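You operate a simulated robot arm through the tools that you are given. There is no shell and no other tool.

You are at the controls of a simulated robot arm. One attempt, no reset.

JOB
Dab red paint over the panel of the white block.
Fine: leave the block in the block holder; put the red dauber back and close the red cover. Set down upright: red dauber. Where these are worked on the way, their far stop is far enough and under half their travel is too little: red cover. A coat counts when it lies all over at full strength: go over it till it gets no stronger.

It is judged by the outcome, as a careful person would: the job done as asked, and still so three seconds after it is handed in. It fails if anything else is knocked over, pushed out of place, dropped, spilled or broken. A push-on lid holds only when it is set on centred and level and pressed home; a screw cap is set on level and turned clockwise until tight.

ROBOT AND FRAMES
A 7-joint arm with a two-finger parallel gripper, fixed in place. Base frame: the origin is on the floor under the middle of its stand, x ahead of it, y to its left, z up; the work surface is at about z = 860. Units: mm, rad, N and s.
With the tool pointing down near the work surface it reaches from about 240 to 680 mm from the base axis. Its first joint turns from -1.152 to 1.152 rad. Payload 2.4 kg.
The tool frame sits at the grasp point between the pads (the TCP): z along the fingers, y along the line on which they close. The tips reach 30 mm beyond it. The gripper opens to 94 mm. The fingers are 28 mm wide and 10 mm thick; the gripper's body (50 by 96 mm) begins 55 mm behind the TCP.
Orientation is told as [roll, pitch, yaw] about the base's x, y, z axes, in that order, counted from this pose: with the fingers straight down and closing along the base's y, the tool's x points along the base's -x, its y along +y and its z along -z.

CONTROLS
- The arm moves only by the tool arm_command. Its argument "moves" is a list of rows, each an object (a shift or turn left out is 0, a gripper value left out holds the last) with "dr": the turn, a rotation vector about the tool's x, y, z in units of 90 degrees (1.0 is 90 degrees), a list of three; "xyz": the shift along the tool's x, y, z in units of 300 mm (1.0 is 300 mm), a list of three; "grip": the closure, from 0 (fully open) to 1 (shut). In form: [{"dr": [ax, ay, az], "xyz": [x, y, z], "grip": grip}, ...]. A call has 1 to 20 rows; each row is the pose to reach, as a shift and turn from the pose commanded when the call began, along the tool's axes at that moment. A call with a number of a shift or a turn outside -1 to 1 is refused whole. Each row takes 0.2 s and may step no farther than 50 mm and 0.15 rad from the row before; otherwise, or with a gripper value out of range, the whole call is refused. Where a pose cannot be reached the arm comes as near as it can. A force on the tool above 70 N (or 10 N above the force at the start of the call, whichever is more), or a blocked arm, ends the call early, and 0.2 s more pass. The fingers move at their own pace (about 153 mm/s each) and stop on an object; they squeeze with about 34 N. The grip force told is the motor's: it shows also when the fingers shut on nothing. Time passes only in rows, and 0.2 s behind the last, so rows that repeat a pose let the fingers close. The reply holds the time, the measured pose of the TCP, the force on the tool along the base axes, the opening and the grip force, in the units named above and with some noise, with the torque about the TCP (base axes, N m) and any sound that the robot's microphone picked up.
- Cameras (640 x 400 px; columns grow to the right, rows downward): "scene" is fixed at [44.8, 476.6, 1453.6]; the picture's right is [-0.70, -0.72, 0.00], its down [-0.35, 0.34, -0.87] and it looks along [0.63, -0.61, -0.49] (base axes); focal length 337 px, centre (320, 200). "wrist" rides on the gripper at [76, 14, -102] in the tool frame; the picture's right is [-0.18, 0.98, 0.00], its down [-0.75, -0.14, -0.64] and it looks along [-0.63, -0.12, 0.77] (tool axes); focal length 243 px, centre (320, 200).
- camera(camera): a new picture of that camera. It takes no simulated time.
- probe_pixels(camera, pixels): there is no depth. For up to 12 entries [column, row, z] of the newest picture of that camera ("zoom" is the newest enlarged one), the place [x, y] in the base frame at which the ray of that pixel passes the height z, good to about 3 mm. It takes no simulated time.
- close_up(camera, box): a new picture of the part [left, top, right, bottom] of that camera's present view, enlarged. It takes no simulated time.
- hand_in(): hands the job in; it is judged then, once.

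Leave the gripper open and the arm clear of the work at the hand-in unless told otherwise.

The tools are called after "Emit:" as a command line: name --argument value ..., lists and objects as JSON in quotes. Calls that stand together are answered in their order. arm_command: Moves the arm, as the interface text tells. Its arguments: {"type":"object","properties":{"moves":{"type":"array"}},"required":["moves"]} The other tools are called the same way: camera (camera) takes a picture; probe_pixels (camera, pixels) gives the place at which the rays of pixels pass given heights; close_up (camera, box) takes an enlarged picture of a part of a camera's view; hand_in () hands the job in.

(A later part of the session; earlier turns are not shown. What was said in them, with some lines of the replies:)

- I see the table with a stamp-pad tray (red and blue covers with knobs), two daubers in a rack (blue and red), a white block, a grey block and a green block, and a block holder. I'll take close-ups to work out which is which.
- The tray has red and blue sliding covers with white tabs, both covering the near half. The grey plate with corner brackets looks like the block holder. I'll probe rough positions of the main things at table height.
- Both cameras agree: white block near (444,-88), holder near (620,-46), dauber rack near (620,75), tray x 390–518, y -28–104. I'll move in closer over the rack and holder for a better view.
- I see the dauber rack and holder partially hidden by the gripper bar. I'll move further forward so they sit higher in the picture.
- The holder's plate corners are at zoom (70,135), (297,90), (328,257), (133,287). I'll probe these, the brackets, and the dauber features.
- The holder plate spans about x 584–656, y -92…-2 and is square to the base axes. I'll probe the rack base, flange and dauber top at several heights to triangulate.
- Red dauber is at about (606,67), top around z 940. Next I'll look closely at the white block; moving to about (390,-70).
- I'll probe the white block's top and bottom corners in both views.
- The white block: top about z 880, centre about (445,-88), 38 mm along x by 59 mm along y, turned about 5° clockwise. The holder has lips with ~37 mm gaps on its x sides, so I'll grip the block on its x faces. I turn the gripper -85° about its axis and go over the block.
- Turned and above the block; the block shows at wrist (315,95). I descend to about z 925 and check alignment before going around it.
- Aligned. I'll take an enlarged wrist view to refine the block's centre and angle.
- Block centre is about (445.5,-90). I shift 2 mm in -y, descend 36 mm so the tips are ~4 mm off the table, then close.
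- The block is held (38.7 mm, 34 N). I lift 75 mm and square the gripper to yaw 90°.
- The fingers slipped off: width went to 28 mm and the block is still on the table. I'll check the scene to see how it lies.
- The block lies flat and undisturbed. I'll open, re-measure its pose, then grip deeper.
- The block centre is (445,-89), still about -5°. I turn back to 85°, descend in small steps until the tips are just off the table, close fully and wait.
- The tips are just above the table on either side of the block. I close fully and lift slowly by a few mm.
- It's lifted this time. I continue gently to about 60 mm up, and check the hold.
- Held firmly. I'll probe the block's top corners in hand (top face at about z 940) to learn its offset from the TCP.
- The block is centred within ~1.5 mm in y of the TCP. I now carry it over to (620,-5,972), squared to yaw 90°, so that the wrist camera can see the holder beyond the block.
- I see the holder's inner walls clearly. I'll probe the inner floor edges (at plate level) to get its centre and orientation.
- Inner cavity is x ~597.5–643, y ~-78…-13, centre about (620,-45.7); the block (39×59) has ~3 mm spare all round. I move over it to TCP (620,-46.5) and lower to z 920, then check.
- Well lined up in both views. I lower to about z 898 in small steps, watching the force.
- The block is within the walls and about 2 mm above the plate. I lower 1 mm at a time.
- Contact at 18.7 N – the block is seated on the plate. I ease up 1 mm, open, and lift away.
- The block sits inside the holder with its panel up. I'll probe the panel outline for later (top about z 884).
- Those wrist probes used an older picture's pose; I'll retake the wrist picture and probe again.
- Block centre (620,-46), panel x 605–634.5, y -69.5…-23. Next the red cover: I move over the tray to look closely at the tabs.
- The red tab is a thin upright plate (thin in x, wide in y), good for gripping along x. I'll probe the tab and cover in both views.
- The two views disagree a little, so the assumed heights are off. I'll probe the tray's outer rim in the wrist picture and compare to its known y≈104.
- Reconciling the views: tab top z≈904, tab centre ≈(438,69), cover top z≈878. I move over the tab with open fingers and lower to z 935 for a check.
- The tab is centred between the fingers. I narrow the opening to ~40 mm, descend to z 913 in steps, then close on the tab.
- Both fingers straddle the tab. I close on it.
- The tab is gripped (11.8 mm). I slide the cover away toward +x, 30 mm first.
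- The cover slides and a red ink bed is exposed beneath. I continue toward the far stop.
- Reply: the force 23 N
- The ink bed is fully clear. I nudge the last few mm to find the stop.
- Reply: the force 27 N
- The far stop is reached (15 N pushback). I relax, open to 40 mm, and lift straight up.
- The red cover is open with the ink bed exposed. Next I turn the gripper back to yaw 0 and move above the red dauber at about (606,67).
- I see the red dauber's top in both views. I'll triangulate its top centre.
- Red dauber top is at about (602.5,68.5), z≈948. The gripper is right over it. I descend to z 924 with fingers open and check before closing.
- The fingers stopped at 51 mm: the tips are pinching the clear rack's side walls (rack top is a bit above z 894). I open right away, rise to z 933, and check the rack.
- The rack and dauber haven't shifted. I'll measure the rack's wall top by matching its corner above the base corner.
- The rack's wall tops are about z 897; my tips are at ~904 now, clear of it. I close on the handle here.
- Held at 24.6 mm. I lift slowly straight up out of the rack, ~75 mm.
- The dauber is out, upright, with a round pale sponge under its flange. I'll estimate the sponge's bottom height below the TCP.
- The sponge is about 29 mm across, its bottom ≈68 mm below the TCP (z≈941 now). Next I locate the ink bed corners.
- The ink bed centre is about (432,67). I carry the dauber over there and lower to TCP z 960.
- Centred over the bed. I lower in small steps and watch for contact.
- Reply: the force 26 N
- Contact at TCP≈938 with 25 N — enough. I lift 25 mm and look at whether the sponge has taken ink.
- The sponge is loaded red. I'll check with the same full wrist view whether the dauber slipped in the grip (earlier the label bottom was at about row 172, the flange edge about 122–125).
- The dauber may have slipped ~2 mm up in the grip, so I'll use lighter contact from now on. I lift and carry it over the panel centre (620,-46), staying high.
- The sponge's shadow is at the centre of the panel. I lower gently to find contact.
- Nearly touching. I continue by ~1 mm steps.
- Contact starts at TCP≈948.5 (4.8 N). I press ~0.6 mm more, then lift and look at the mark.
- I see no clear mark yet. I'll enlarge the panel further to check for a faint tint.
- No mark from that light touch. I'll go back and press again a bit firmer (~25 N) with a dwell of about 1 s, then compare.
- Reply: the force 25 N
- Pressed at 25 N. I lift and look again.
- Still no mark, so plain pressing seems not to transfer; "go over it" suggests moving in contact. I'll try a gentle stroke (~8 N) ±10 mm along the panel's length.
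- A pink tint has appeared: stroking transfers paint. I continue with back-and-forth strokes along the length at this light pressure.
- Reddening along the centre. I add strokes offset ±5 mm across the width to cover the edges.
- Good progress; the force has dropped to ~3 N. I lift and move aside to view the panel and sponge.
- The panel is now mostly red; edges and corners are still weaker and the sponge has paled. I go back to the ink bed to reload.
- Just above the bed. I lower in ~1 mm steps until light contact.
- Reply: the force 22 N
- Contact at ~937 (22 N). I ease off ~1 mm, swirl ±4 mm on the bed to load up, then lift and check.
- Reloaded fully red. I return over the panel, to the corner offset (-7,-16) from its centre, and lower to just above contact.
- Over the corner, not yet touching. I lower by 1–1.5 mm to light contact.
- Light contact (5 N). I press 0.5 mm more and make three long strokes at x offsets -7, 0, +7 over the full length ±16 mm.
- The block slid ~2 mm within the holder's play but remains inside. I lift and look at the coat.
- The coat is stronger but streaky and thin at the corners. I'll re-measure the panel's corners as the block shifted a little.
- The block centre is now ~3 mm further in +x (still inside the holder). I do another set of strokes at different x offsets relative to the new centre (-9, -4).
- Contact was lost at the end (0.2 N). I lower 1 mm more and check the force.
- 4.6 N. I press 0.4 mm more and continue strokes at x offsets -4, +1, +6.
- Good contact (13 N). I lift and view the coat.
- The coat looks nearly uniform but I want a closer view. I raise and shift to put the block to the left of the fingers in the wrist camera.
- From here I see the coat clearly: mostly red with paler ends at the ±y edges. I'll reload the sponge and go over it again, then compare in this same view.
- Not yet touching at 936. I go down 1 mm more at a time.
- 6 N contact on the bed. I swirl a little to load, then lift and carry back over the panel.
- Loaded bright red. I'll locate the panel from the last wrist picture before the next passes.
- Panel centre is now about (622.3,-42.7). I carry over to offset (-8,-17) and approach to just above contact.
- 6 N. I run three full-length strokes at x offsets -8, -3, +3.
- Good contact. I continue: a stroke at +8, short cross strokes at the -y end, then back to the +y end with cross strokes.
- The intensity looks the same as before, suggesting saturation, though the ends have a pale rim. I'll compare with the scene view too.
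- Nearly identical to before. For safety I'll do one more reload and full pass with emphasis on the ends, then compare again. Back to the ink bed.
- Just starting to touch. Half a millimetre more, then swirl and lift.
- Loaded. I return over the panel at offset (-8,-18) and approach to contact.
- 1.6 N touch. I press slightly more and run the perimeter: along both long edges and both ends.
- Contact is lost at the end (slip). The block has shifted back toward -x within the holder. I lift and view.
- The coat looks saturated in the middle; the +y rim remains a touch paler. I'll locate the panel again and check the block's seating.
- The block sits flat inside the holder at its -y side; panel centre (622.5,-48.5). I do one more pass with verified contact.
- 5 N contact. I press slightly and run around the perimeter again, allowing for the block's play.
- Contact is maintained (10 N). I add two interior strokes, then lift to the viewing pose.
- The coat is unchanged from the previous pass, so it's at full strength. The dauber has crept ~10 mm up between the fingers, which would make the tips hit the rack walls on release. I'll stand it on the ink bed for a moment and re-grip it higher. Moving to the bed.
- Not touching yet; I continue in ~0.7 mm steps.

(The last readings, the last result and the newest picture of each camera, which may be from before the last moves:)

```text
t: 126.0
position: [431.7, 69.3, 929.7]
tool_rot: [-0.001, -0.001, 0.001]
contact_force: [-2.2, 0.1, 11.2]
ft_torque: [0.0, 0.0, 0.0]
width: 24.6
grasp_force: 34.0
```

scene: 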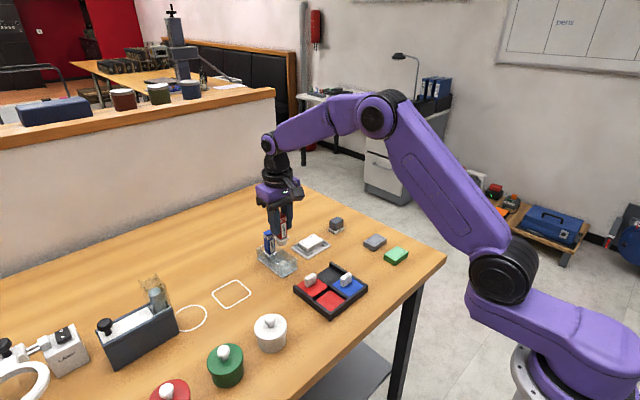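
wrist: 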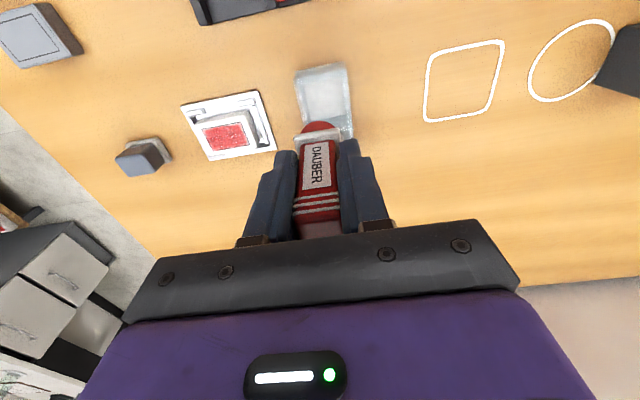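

Contact (11 N). I ease off 0.6 mm and open gently to ~38 mm so the dauber stands on the bed, then look.

Emit:
arm_command --moves '[{"xyz": [0, 0, -0.002]}, {"xyz": [0, 0, -0.002], "grip": 0.68}, {"xyz": [0, 0, -0.002], "grip": 0.6}, {"xyz": [0, 0, -0.002], "grip": 0.6}]'

Emit:
close_up --camera "scene" --box '[295, 250, 375, 310]'

Emit:
close_up --camera "wrist" --box '[240, 80, 400, 240]'

```text
t: 127.0
position: [431.4, 67.8, 930.7]
tool_rot: [0.001, 0.001, 0.0]
contact_force: [-0.2, -0.8, 0.2]
ft_torque: [0.0, -0.02, -0.02]
width: 37.8
grasp_force: 0.1
```

```text
6.67 times, centred on (335, 280) of scene
```

zoom: 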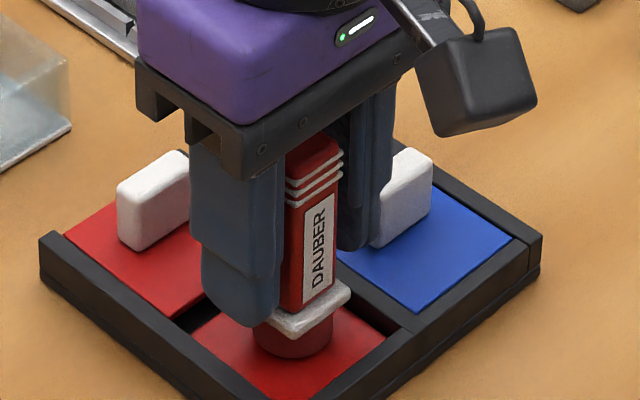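

```text
2.50 times, centred on (320, 160) of wrist
```

zoom: 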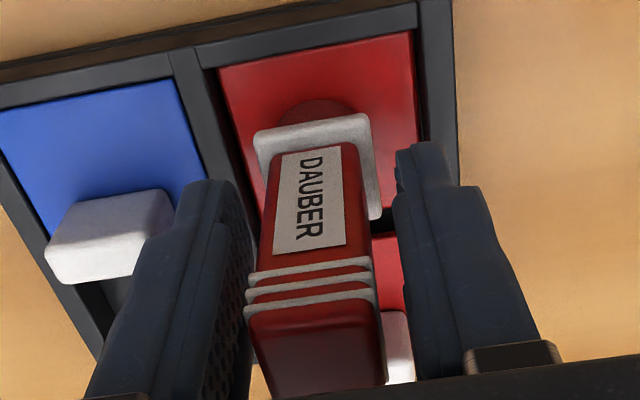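

The dauber stands upright on the bed. I raise the open gripper 10 mm and re-grip.

Emit:
arm_command --moves '[{"xyz": [0, 0, -0.017], "grip": 0.6}, {"xyz": [0, 0, -0.0333], "grip": 0.6}, {"xyz": [0, 0, -0.0333], "grip": 0.7}, {"xyz": [0, 0, -0.0333], "grip": 1.0}, {"xyz": [0, 0, -0.0333], "grip": 1.0}, {"xyz": [0, 0, -0.0333], "grip": 1.0}]'

Emit:
close_up --camera "scene" --box '[295, 250, 375, 310]'

Emit:
close_up --camera "wrist" --box '[240, 80, 400, 240]'

```text
t: 128.4
position: [432.3, 69.0, 941.1]
tool_rot: [0.0, 0.0, -0.001]
contact_force: [-0.1, -0.2, 1.5]
ft_torque: [-0.01, -0.02, 0.02]
width: 24.9
grasp_force: 33.7
```

```text
6.67 times, centred on (335, 280) of scene
```

zoom: 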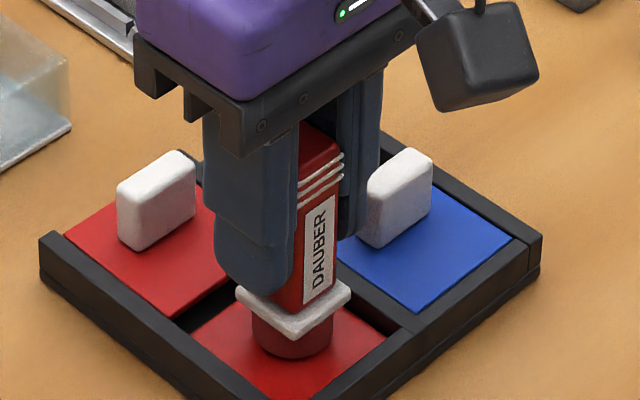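

```text
2.50 times, centred on (320, 160) of wrist
```

zoom: 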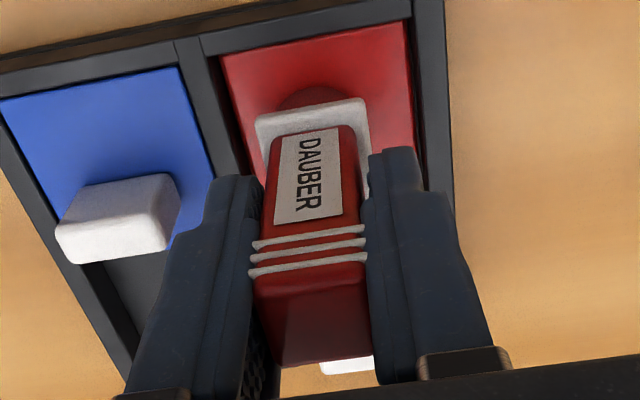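

Re-gripped with the flange about 10 mm below the tips, as originally. I lift and move to a spot where the wrist camera sees the empty rack slot.

Emit:
arm_command --moves '[{"xyz": [0, 0, -0.03]}, {"xyz": [0, 0, -0.12]}, {"xyz": [0, 0, -0.227]}, {"xyz": [-0.12, -0.065, -0.227]}, {"xyz": [-0.24, -0.13, -0.227]}, {"xyz": [-0.36, -0.195, -0.227]}, {"xyz": [-0.4767, -0.26, -0.227]}]'

Emit:
camera --camera "wrist"

Emit:
close_up --camera "scene" --box '[250, 210, 330, 280]'

```text
t: 130.0
position: [576.3, -11.9, 1006.8]
tool_rot: [0.0, 0.0, -0.001]
contact_force: [1.0, 0.0, 0.3]
ft_torque: [0.0, 0.01, 0.01]
width: 24.7
grasp_force: 34.0
```

```text
taken
```

wrist: 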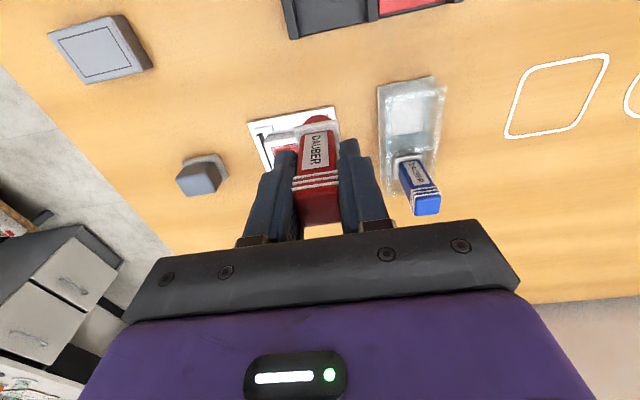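

```text
5.71 times, centred on (290, 245) of scene
```

zoom: 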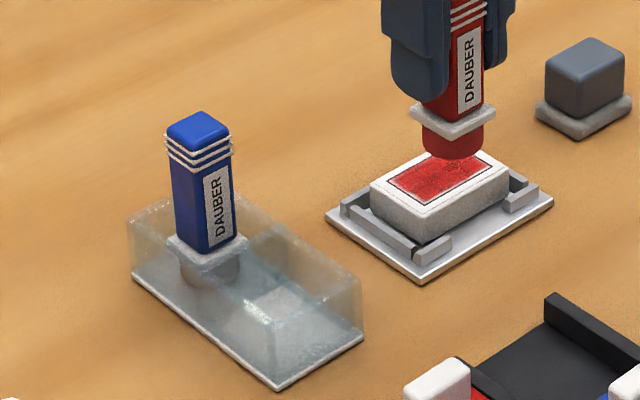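

Emit:
close_up --camera "wrist" --box '[365, 65, 461, 185]'

Emit:
close_up --camera "scene" --box '[262, 240, 306, 284]'

```text
3.33 times, centred on (413, 125) of wrist
```

zoom: 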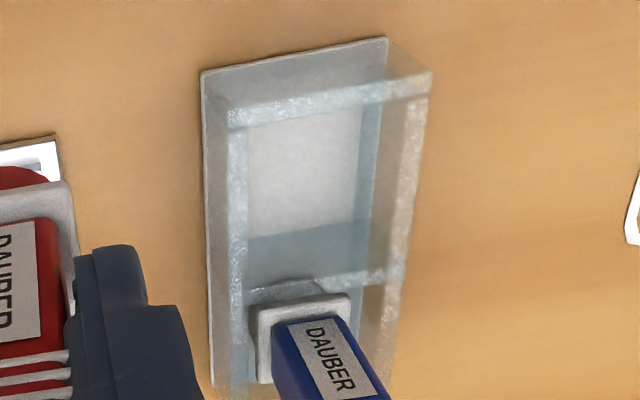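

```text
9.09 times, centred on (284, 262) of scene
```

zoom: 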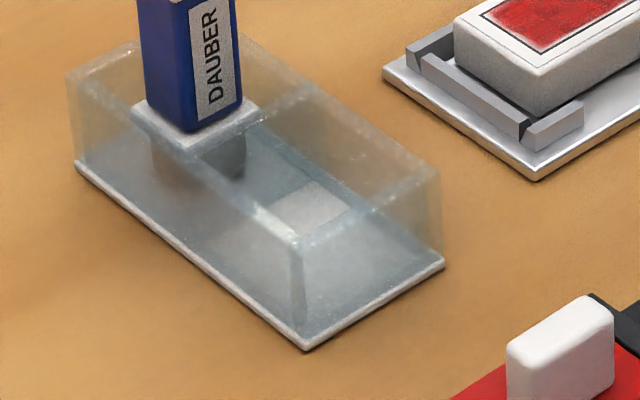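

The rack is an open-topped clear box with a divider; the red well spans about x 580–632, y 46–89. I move over the original spot (603,69) and lower halfway, then check alignment.

Emit:
arm_command --moves '[{"xyz": [-0.03, 0.09, 0]}, {"xyz": [-0.06, 0.18, 0]}, {"xyz": [-0.0933, 0.2633, 0]}, {"xyz": [-0.0933, 0.2633, 0]}, {"xyz": [-0.0933, 0.2633, 0.06]}, {"xyz": [-0.0933, 0.2633, 0.1]}]'

Emit:
close_up --camera "scene" --box '[254, 220, 314, 284]'

Emit:
close_up --camera "wrist" --box '[240, 60, 400, 240]'

```text
t: 131.4
position: [603.1, 68.3, 979.6]
tool_rot: [0.001, 0.001, 0.0]
contact_force: [-0.3, 0.0, 0.3]
ft_torque: [0.01, 0.01, -0.02]
width: 25.0
grasp_force: 34.2
```

```text
6.25 times, centred on (284, 252) of scene
```

zoom: 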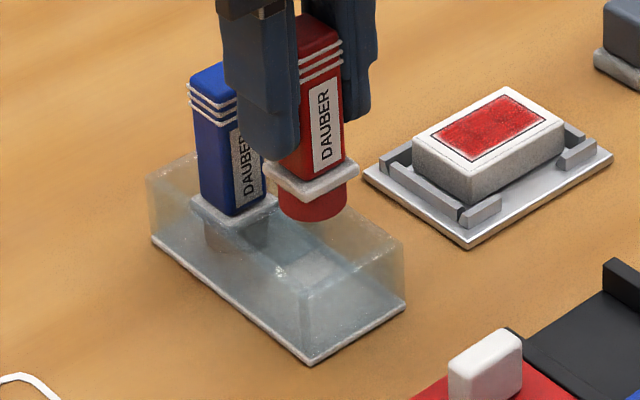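

```text
2.22 times, centred on (320, 150) of wrist
```

zoom: 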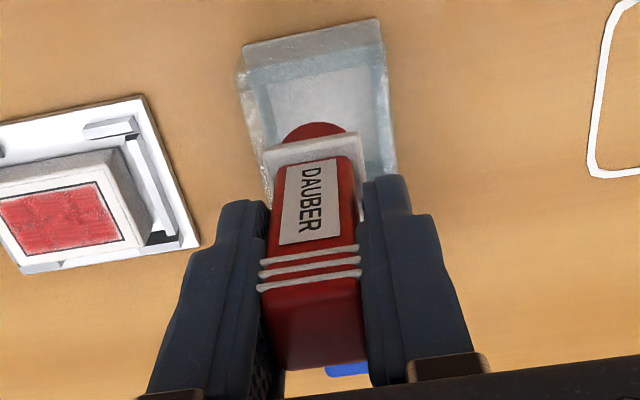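

Well aligned over the well. I lower to z 940, then creep to contact.

Emit:
arm_command --moves '[{"xyz": [0, 0, 0.04]}, {"xyz": [0, 0, 0.08]}, {"xyz": [0, 0, 0.11]}, {"xyz": [0, 0, 0.132]}, {"xyz": [0, 0, 0.14]}]'

Emit:
close_up --camera "scene" --box '[254, 220, 314, 284]'

```text
t: 132.6
position: [604.3, 69.3, 935.3]
tool_rot: [-0.001, 0.0, 0.001]
contact_force: [-0.9, 0.3, 0.1]
ft_torque: [0.0, -0.03, 0.0]
width: 24.8
grasp_force: 33.8
```

```text
6.25 times, centred on (284, 252) of scene
```

zoom: 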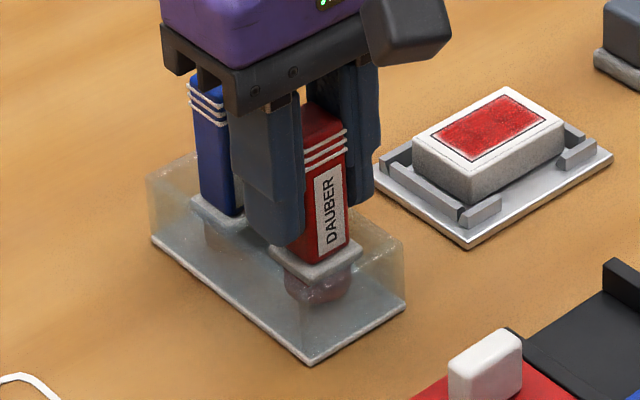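

No contact yet, the sponge is inside the well. I creep down.

Emit:
arm_command --moves '[{"xyz": [0, 0, 0.003]}, {"xyz": [0, 0, 0.006]}, {"xyz": [0, 0, 0.008]}]'

```text
t: 133.4
position: [602.8, 68.8, 934.5]
tool_rot: [0.0, 0.001, 0.0]
contact_force: [-0.1, 0.5, 0.0]
ft_torque: [-0.01, 0.0, 0.02]
width: 24.9
grasp_force: 33.8
```

Emit:
arm_command --moves '[{"xyz": [0, 0, 0.003]}, {"xyz": [0, 0, 0.005]}]'

```text
t: 134.0
position: [603.8, 68.2, 932.8]
tool_rot: [0.0, 0.0, 0.0]
contact_force: [-0.1, 0.5, -0.1]
ft_torque: [0.0, -0.01, -0.01]
width: 25.0
grasp_force: 34.2
```

Emit:
arm_command --moves '[{"xyz": [0, 0, 0.002]}, {"xyz": [0, 0, 0.004]}]'

```text
t: 134.6
position: [602.6, 70.0, 931.3]
tool_rot: [-0.001, 0.0, 0.001]
contact_force: [0.7, 0.4, 0.7]
ft_torque: [0.01, 0.0, 0.04]
width: 24.8
grasp_force: 34.0
```

Still about free (0.7 N). Another 0.6 mm.

Emit:
arm_command --moves '[{"xyz": [0, 0, 0.002]}, {"xyz": [0, 0, 0.002]}]'

Emit:
close_up --camera "scene" --box '[262, 235, 310, 285]'

```text
t: 135.2
position: [601.9, 70.4, 932.0]
tool_rot: [0.0, 0.0, 0.0]
contact_force: [-0.6, 0.2, -1.2]
ft_torque: [0.04, 0.01, 0.0]
width: 24.7
grasp_force: 33.8
```

```text
8.00 times, centred on (286, 260) of scene
```

zoom: 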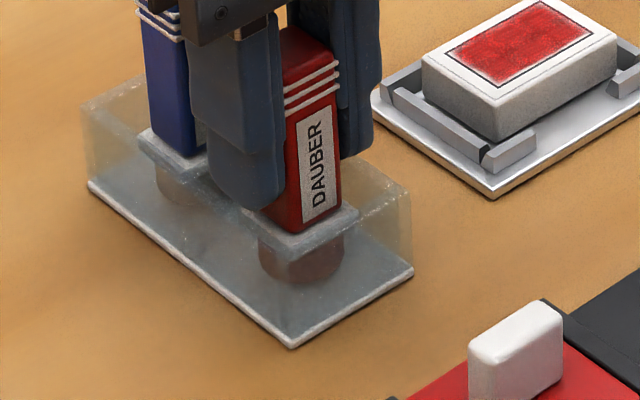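

Looks nearly seated compared with the original picture. I continue in 0.6 mm steps.

Emit:
arm_command --moves '[{"xyz": [0, 0, 0.002]}, {"xyz": [0, 0, 0.003]}]'

```text
t: 135.8
position: [601.9, 70.0, 931.3]
tool_rot: [-0.001, 0.001, 0.0]
contact_force: [0.5, 0.6, 2.5]
ft_torque: [0.04, 0.0, 0.01]
width: 24.9
grasp_force: 34.1
```

2.5 N – it's standing on the rack floor. I open the fingers and rise straight up.

Emit:
arm_command --moves '[{"xyz": [0, 0, 0.001]}, {"xyz": [0, 0, 0.001], "grip": 0.7}, {"xyz": [0, 0, 0.001], "grip": 0.6}, {"xyz": [0, 0, 0.001], "grip": 0.4}, {"xyz": [0, 0, 0.001], "grip": 0.4}, {"xyz": [0, 0, -0.05], "grip": 0.4}, {"xyz": [0, 0, -0.17], "grip": 0.3}, {"xyz": [0, 0, -0.28], "grip": 0.2}]'

Emit:
close_up --camera "scene" --box '[254, 220, 314, 284]'

Emit:
camera --camera "wrist"

Emit:
close_up --camera "wrist" --box '[190, 60, 400, 200]'

```text
t: 137.6
position: [601.1, 70.4, 1016.4]
tool_rot: [0.001, 0.001, 0.0]
contact_force: [0.0, 0.7, -1.4]
ft_torque: [0.02, -0.05, 0.01]
width: 75.3
grasp_force: 0.0
```

```text
6.25 times, centred on (284, 252) of scene
```

zoom: 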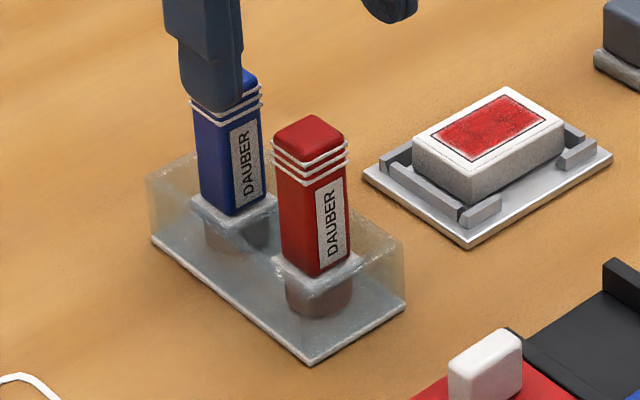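

```text
taken
```

wrist: 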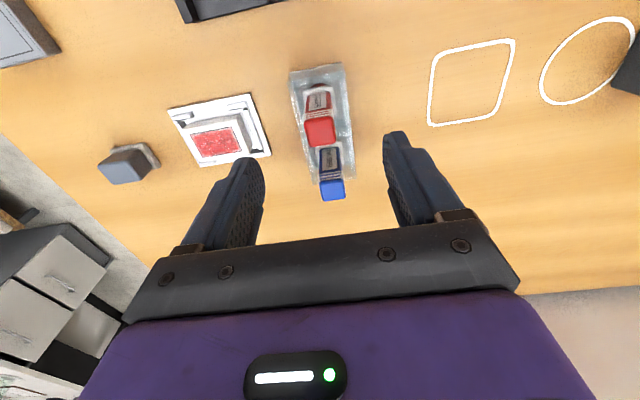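

```text
2.86 times, centred on (295, 130) of wrist
```

zoom: 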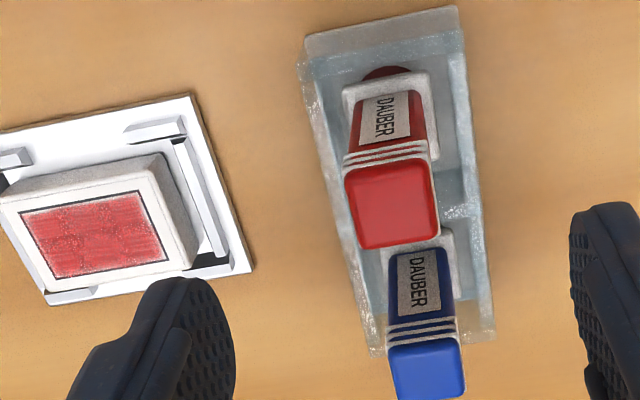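

The red dauber stands upright in its well again. I'll take one close look at the panel with the empty gripper before closing the cover.

Emit:
arm_command --moves '[{"xyz": [0.02, -0.11, 0], "grip": 0}, {"xyz": [0.04, -0.22, 0]}, {"xyz": [0.067, -0.333, 0]}, {"xyz": [0.067, -0.36, 0.1]}, {"xyz": [0.067, -0.36, 0.15]}]'

Emit:
camera --camera "wrist"

Emit:
close_up --camera "wrist" --box '[260, 70, 360, 150]'

```text
t: 138.8
position: [581.6, -38.5, 968.1]
tool_rot: [0.0, 0.0, 0.0]
contact_force: [0.3, -1.1, -0.1]
ft_torque: [-0.01, 0.0, -0.01]
width: 93.8
grasp_force: 0.1
```

```text
taken
```

wrist: 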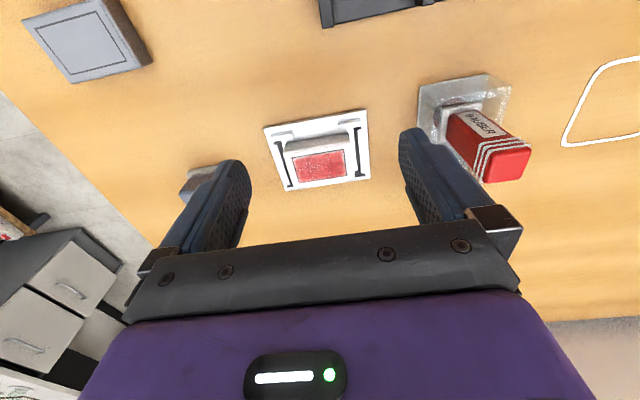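

```text
5.00 times, centred on (310, 110) of wrist
```

zoom: 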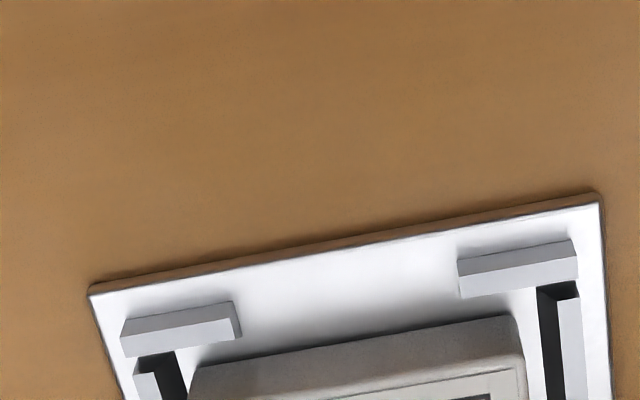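

Emit:
close_up --camera "wrist" --box '[258, 105, 378, 195]'

Emit:
close_up --camera "wrist" --box '[284, 142, 354, 186]'

```text
4.44 times, centred on (318, 150) of wrist
```

zoom: 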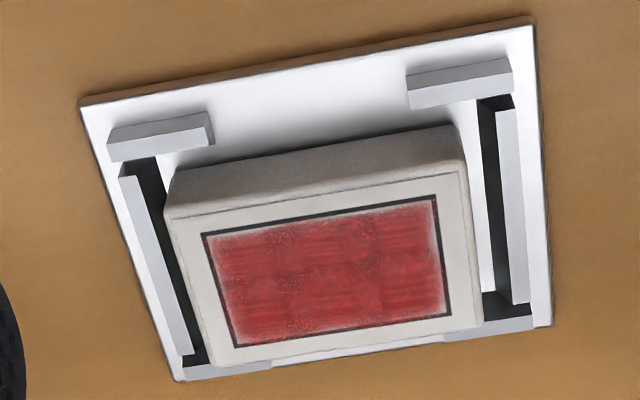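

```text
9.09 times, centred on (319, 164) of wrist
```

zoom: 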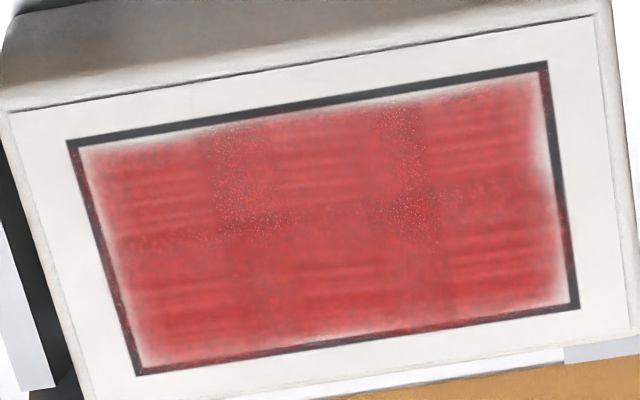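

The coat is even across the whole panel with only the decal's soft rim; it hasn't changed over the last passes. Now I close the cover: rise, turn to yaw 90°, and go above the red tab at (497,69).

Emit:
arm_command --moves '[{"dr": [0, 0, 0], "xyz": [0, 0, -0.117]}, {"dr": [0, 0, -0.09], "xyz": [0.03, 0.035, -0.117]}, {"dr": [0, 0, -0.18], "xyz": [0.06, 0.07, -0.117]}, {"dr": [0, 0, -0.27], "xyz": [0.09, 0.105, -0.117]}, {"dr": [0, 0, -0.36], "xyz": [0.12, 0.14, -0.117]}, {"dr": [0, 0, -0.45], "xyz": [0.15, 0.175, -0.117]}, {"dr": [0, 0, -0.54], "xyz": [0.18, 0.21, -0.117]}, {"dr": [0, 0, -0.63], "xyz": [0.21, 0.25, -0.117]}, {"dr": [0, 0, -0.72], "xyz": [0.24, 0.29, -0.117]}, {"dr": [0, 0, -0.81], "xyz": [0.265, 0.33, -0.117]}, {"dr": [0, 0, -0.9], "xyz": [0.2853, 0.36, -0.117]}, {"dr": [0, 0, -0.96], "xyz": [0.2853, 0.36, -0.117]}, {"dr": [0, 0, -1.0], "xyz": [0.2853, 0.36, -0.117], "grip": 0.57}]'

Emit:
camera --camera "wrist"

Emit:
close_up --camera "scene" --box '[285, 235, 381, 325]'

```text
t: 141.6
position: [495.7, 69.3, 1004.4]
tool_rot: [-0.001, 0.0, 1.572]
contact_force: [-0.3, -0.7, 0.3]
ft_torque: [0.0, 0.03, 0.02]
width: 40.3
grasp_force: 0.1
```

```text
taken
```

wrist: 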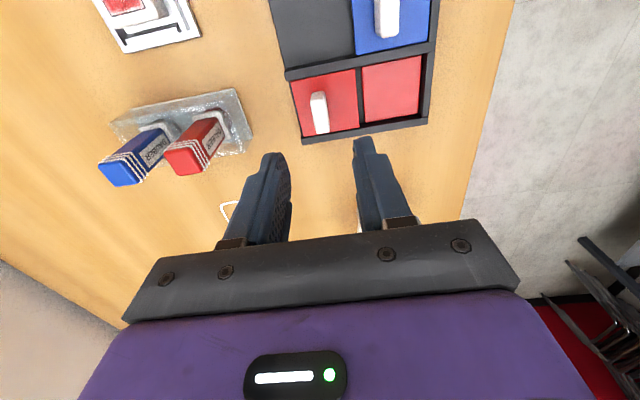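

```text
4.44 times, centred on (333, 280) of scene
```

zoom: 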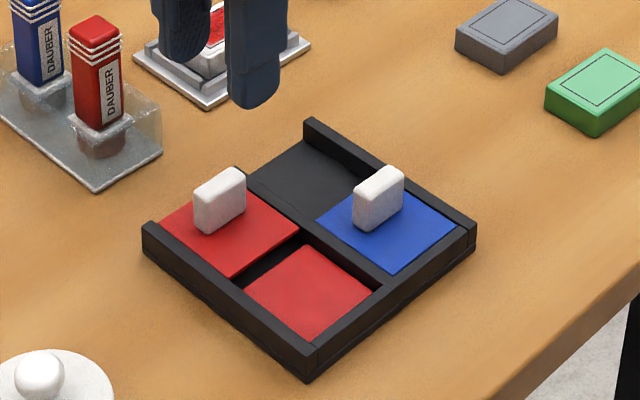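

The tab is right below, as when I left it. I descend with the 40 mm opening around the tab, then close on it.

Emit:
arm_command --moves '[{"xyz": [0, 0, 0.14]}, {"xyz": [0, 0, 0.23]}, {"xyz": [0, 0, 0.28]}, {"xyz": [0, 0, 0.302]}]'

Emit:
close_up --camera "scene" --box '[285, 235, 381, 325]'

```text
t: 142.6
position: [496.1, 68.4, 914.7]
tool_rot: [0.0, -0.001, 1.57]
contact_force: [0.0, -0.6, 0.7]
ft_torque: [-0.03, 0.0, -0.01]
width: 40.5
grasp_force: 0.0
```

```text
4.44 times, centred on (333, 280) of scene
```

zoom: 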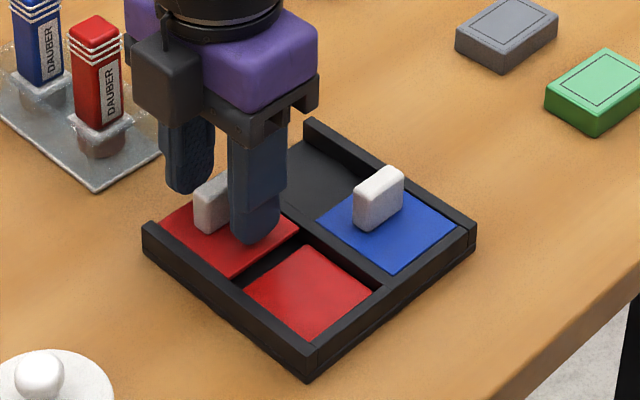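

Both fingers straddle the tab. I close on it and slide back toward -x, 40 mm first.

Emit:
arm_command --moves '[{"grip": 0.8}, {"grip": 1.0}, {"grip": 1.0}, {"xyz": [0, 0.01, 0]}, {"xyz": [0, 0.03, 0]}, {"xyz": [0, 0.06, 0]}, {"xyz": [0, 0.1, 0]}, {"xyz": [0, 0.135, 0]}]'

Emit:
close_up --camera "scene" --box '[285, 235, 381, 325]'

```text
t: 144.4
position: [455.7, 69.3, 915.3]
tool_rot: [-0.002, 0.0, 1.571]
contact_force: [0.5, -3.9, 27.5]
ft_torque: [-0.07, 0.09, 0.04]
width: 11.8
grasp_force: 44.9
```

```text
4.44 times, centred on (333, 280) of scene
```

zoom: 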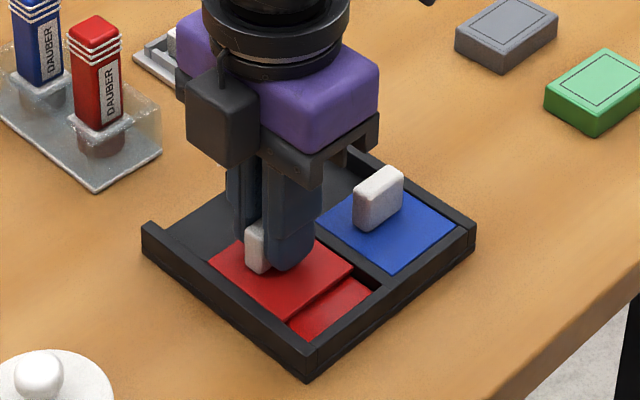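

It slides back well. I continue the remaining ~19 mm to the closed stop.

Emit:
arm_command --moves '[{"xyz": [0, 0.02, 0]}, {"xyz": [0, 0.04, 0]}, {"xyz": [0, 0.055, 0]}, {"xyz": [0, 0.062, 0]}, {"xyz": [0, 0.066, 0]}]'

Emit:
close_up --camera "scene" --box '[285, 235, 381, 325]'

```text
t: 145.6
position: [437.2, 68.8, 914.4]
tool_rot: [-0.003, 0.0, 1.569]
contact_force: [9.9, -5.1, 20.6]
ft_torque: [-0.46, -0.03, 0.04]
width: 12.4
grasp_force: 45.8
```

```text
4.44 times, centred on (333, 280) of scene
```

zoom: 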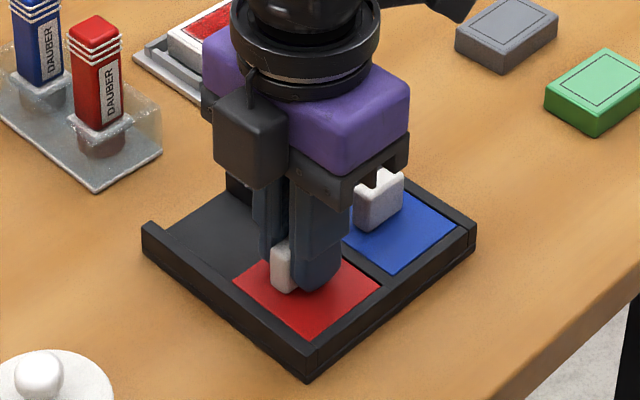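

About 10 N pushback at x≈437 — same as the original closed position. I nudge 1.5 mm more to be sure of the stop.

Emit:
arm_command --moves '[{"xyz": [0, 0.003, 0]}, {"xyz": [0, 0.006, 0]}, {"xyz": [0, 0.006, 0]}]'

```text
t: 146.4
position: [437.6, 68.8, 913.4]
tool_rot: [-0.007, -0.002, 1.569]
contact_force: [20.4, -12.2, 10.6]
ft_torque: [-0.42, -0.13, 0.11]
width: 12.0
grasp_force: 44.8
```

At the stop (20 N). I relax to the actual position, open, and lift away.

Emit:
arm_command --moves '[{"xyz": [0, -0.006, 0]}, {"xyz": [0, -0.006, 0], "grip": 0.7}, {"xyz": [0, -0.006, 0], "grip": 0.57}, {"xyz": [0, -0.006, 0], "grip": 0.57}, {"xyz": [0, -0.006, -0.05], "grip": 0.57}, {"xyz": [0, -0.006, -0.15], "grip": 0.57}, {"xyz": [0, -0.006, -0.3], "grip": 0.3}, {"xyz": [0, -0.006, -0.45], "grip": 0}]'

Emit:
camera --camera "scene"

Emit:
close_up --camera "scene" --box '[285, 245, 381, 325]'

Emit:
camera --camera "wrist"

```text
t: 148.2
position: [433.9, 69.8, 1049.8]
tool_rot: [0.0, -0.001, 1.57]
contact_force: [-0.5, 0.0, -0.2]
ft_torque: [0.02, -0.01, -0.02]
width: 94.0
grasp_force: 0.1
```

```text
taken
```

scene: 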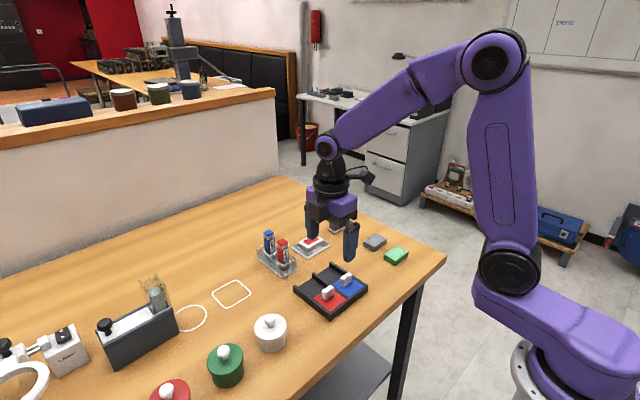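

```text
5.00 times, centred on (333, 285) of scene
```

zoom: 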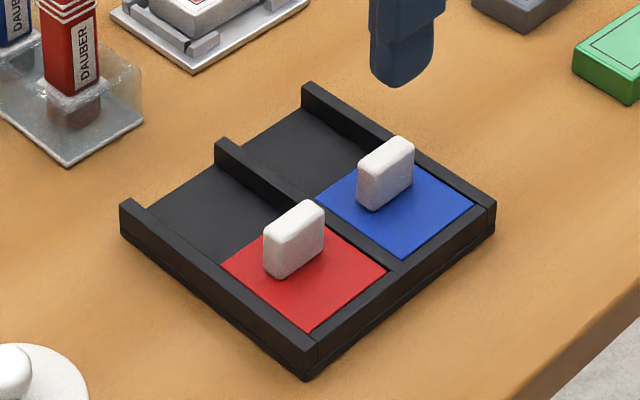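

```text
taken
```

wrist: 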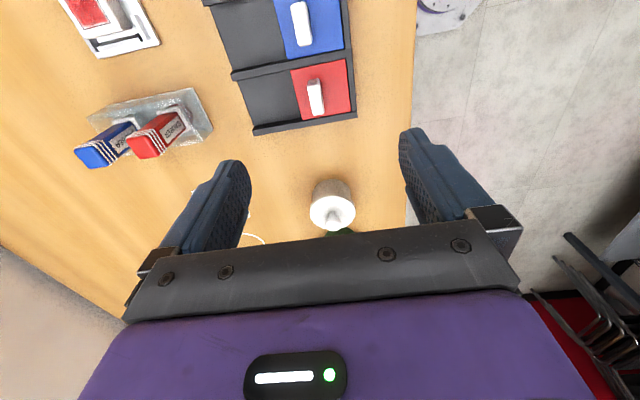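

The red cover is closed as at the start, and the tray hasn't moved. A last look at the panel, rack and block holder before handing in.

Emit:
close_up --camera "scene" --box '[250, 215, 346, 285]'

Emit:
close_up --camera "wrist" --box '[55, 0, 215, 170]'

```text
5.71 times, centred on (298, 250) of scene
```

zoom: 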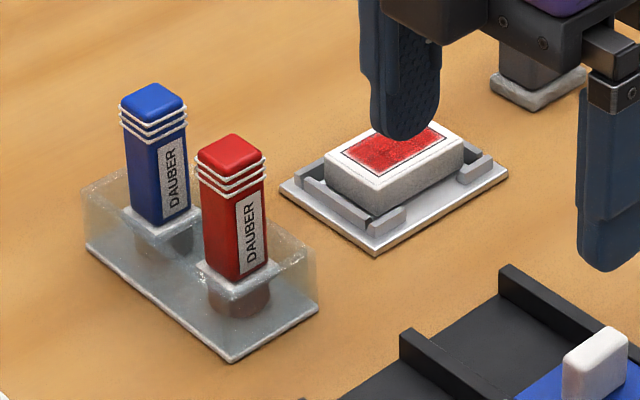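

```text
2.35 times, centred on (135, 85) of wrist
```

zoom: 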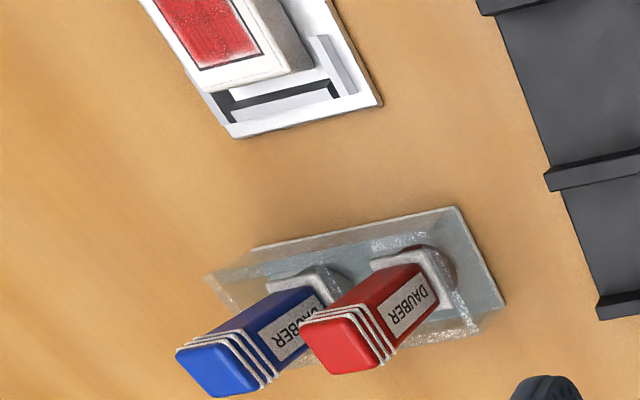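

All in order: red panel, block in its holder, dauber upright in the rack, cover closed. I raise the arm well clear with the gripper open.

Emit:
arm_command --moves '[{"xyz": [0.05, 0.06, -0.13], "grip": 0}, {"xyz": [0.1, 0.12, -0.26]}, {"xyz": [0.15, 0.2, -0.38]}, {"xyz": [0.15, 0.2, -0.38]}]'

Emit:
close_up --camera "scene" --box '[290, 222, 338, 256]'

Emit:
camera --camera "scene"

```text
t: 149.2
position: [376.5, 24.2, 1164.1]
tool_rot: [0.0, 0.0, 1.571]
contact_force: [1.0, 0.4, -0.9]
ft_torque: [-0.01, -0.05, 0.0]
width: 93.9
grasp_force: 0.0
```

```text
11.76 times, centred on (314, 239) of scene
```

zoom: 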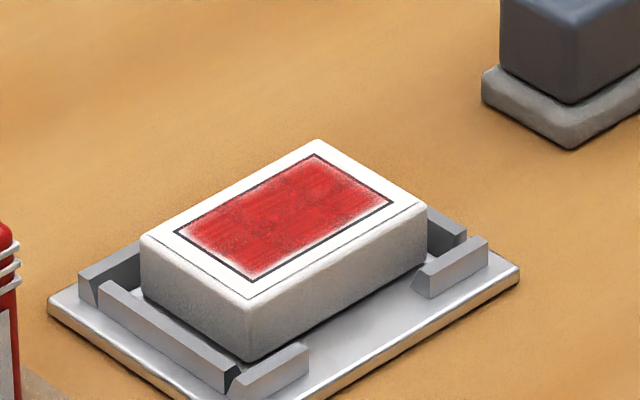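

```text
taken
```

scene: 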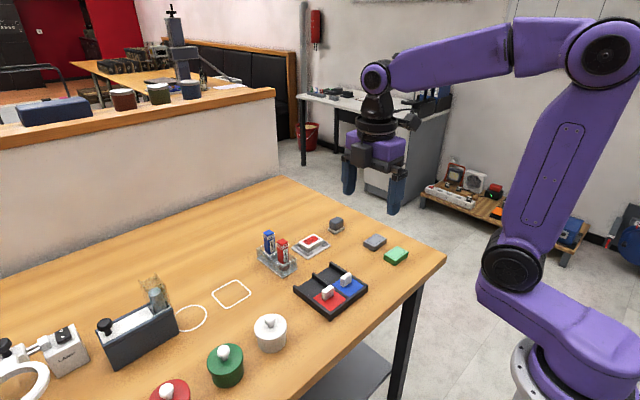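

The panel at scene (312,241) is red all over, and the block lies flat in its holder. The red dauber is back upright in its rack, the red cover is closed, nothing else has been disturbed, and the arm is clear with the gripper open. I hand the job in.

Emit:
hand_in

```text
The job is handed in.
```

I handed the job in. The white block's panel is painted red all over and the block is in the block holder. The red dauber is back upright in its rack and the red cover is closed.

- **Coat:** I loaded the dauber four times and went over the panel until further passes made no visible difference. A thin paler rim remains at the panel's edge. It stayed about the same pass after pass, so I took it to be how the panel's edge looks rather than missed paint. I judged full strength by eye only.
- **Block pick-up:** my first grip on the block slipped, leaving it flat on the table. The second grip held.
- **Dauber pick-up:** on the first try the fingers pinched the rack's clear walls. I opened at once, and neither the rack nor the dauber shifted.
- **Dauber return:** the dauber crept up in the grip while painting, so I stood it briefly on the ink bed and re-gripped it. That let me set it down in the rack rather than drop it.
- **Block in the holder:** the block slid a few millimetres within the holder's play during the strokes and ended lying flat inside it.

The last scene picture shows nothing else moved. The gripper is open and the arm is clear of the work.
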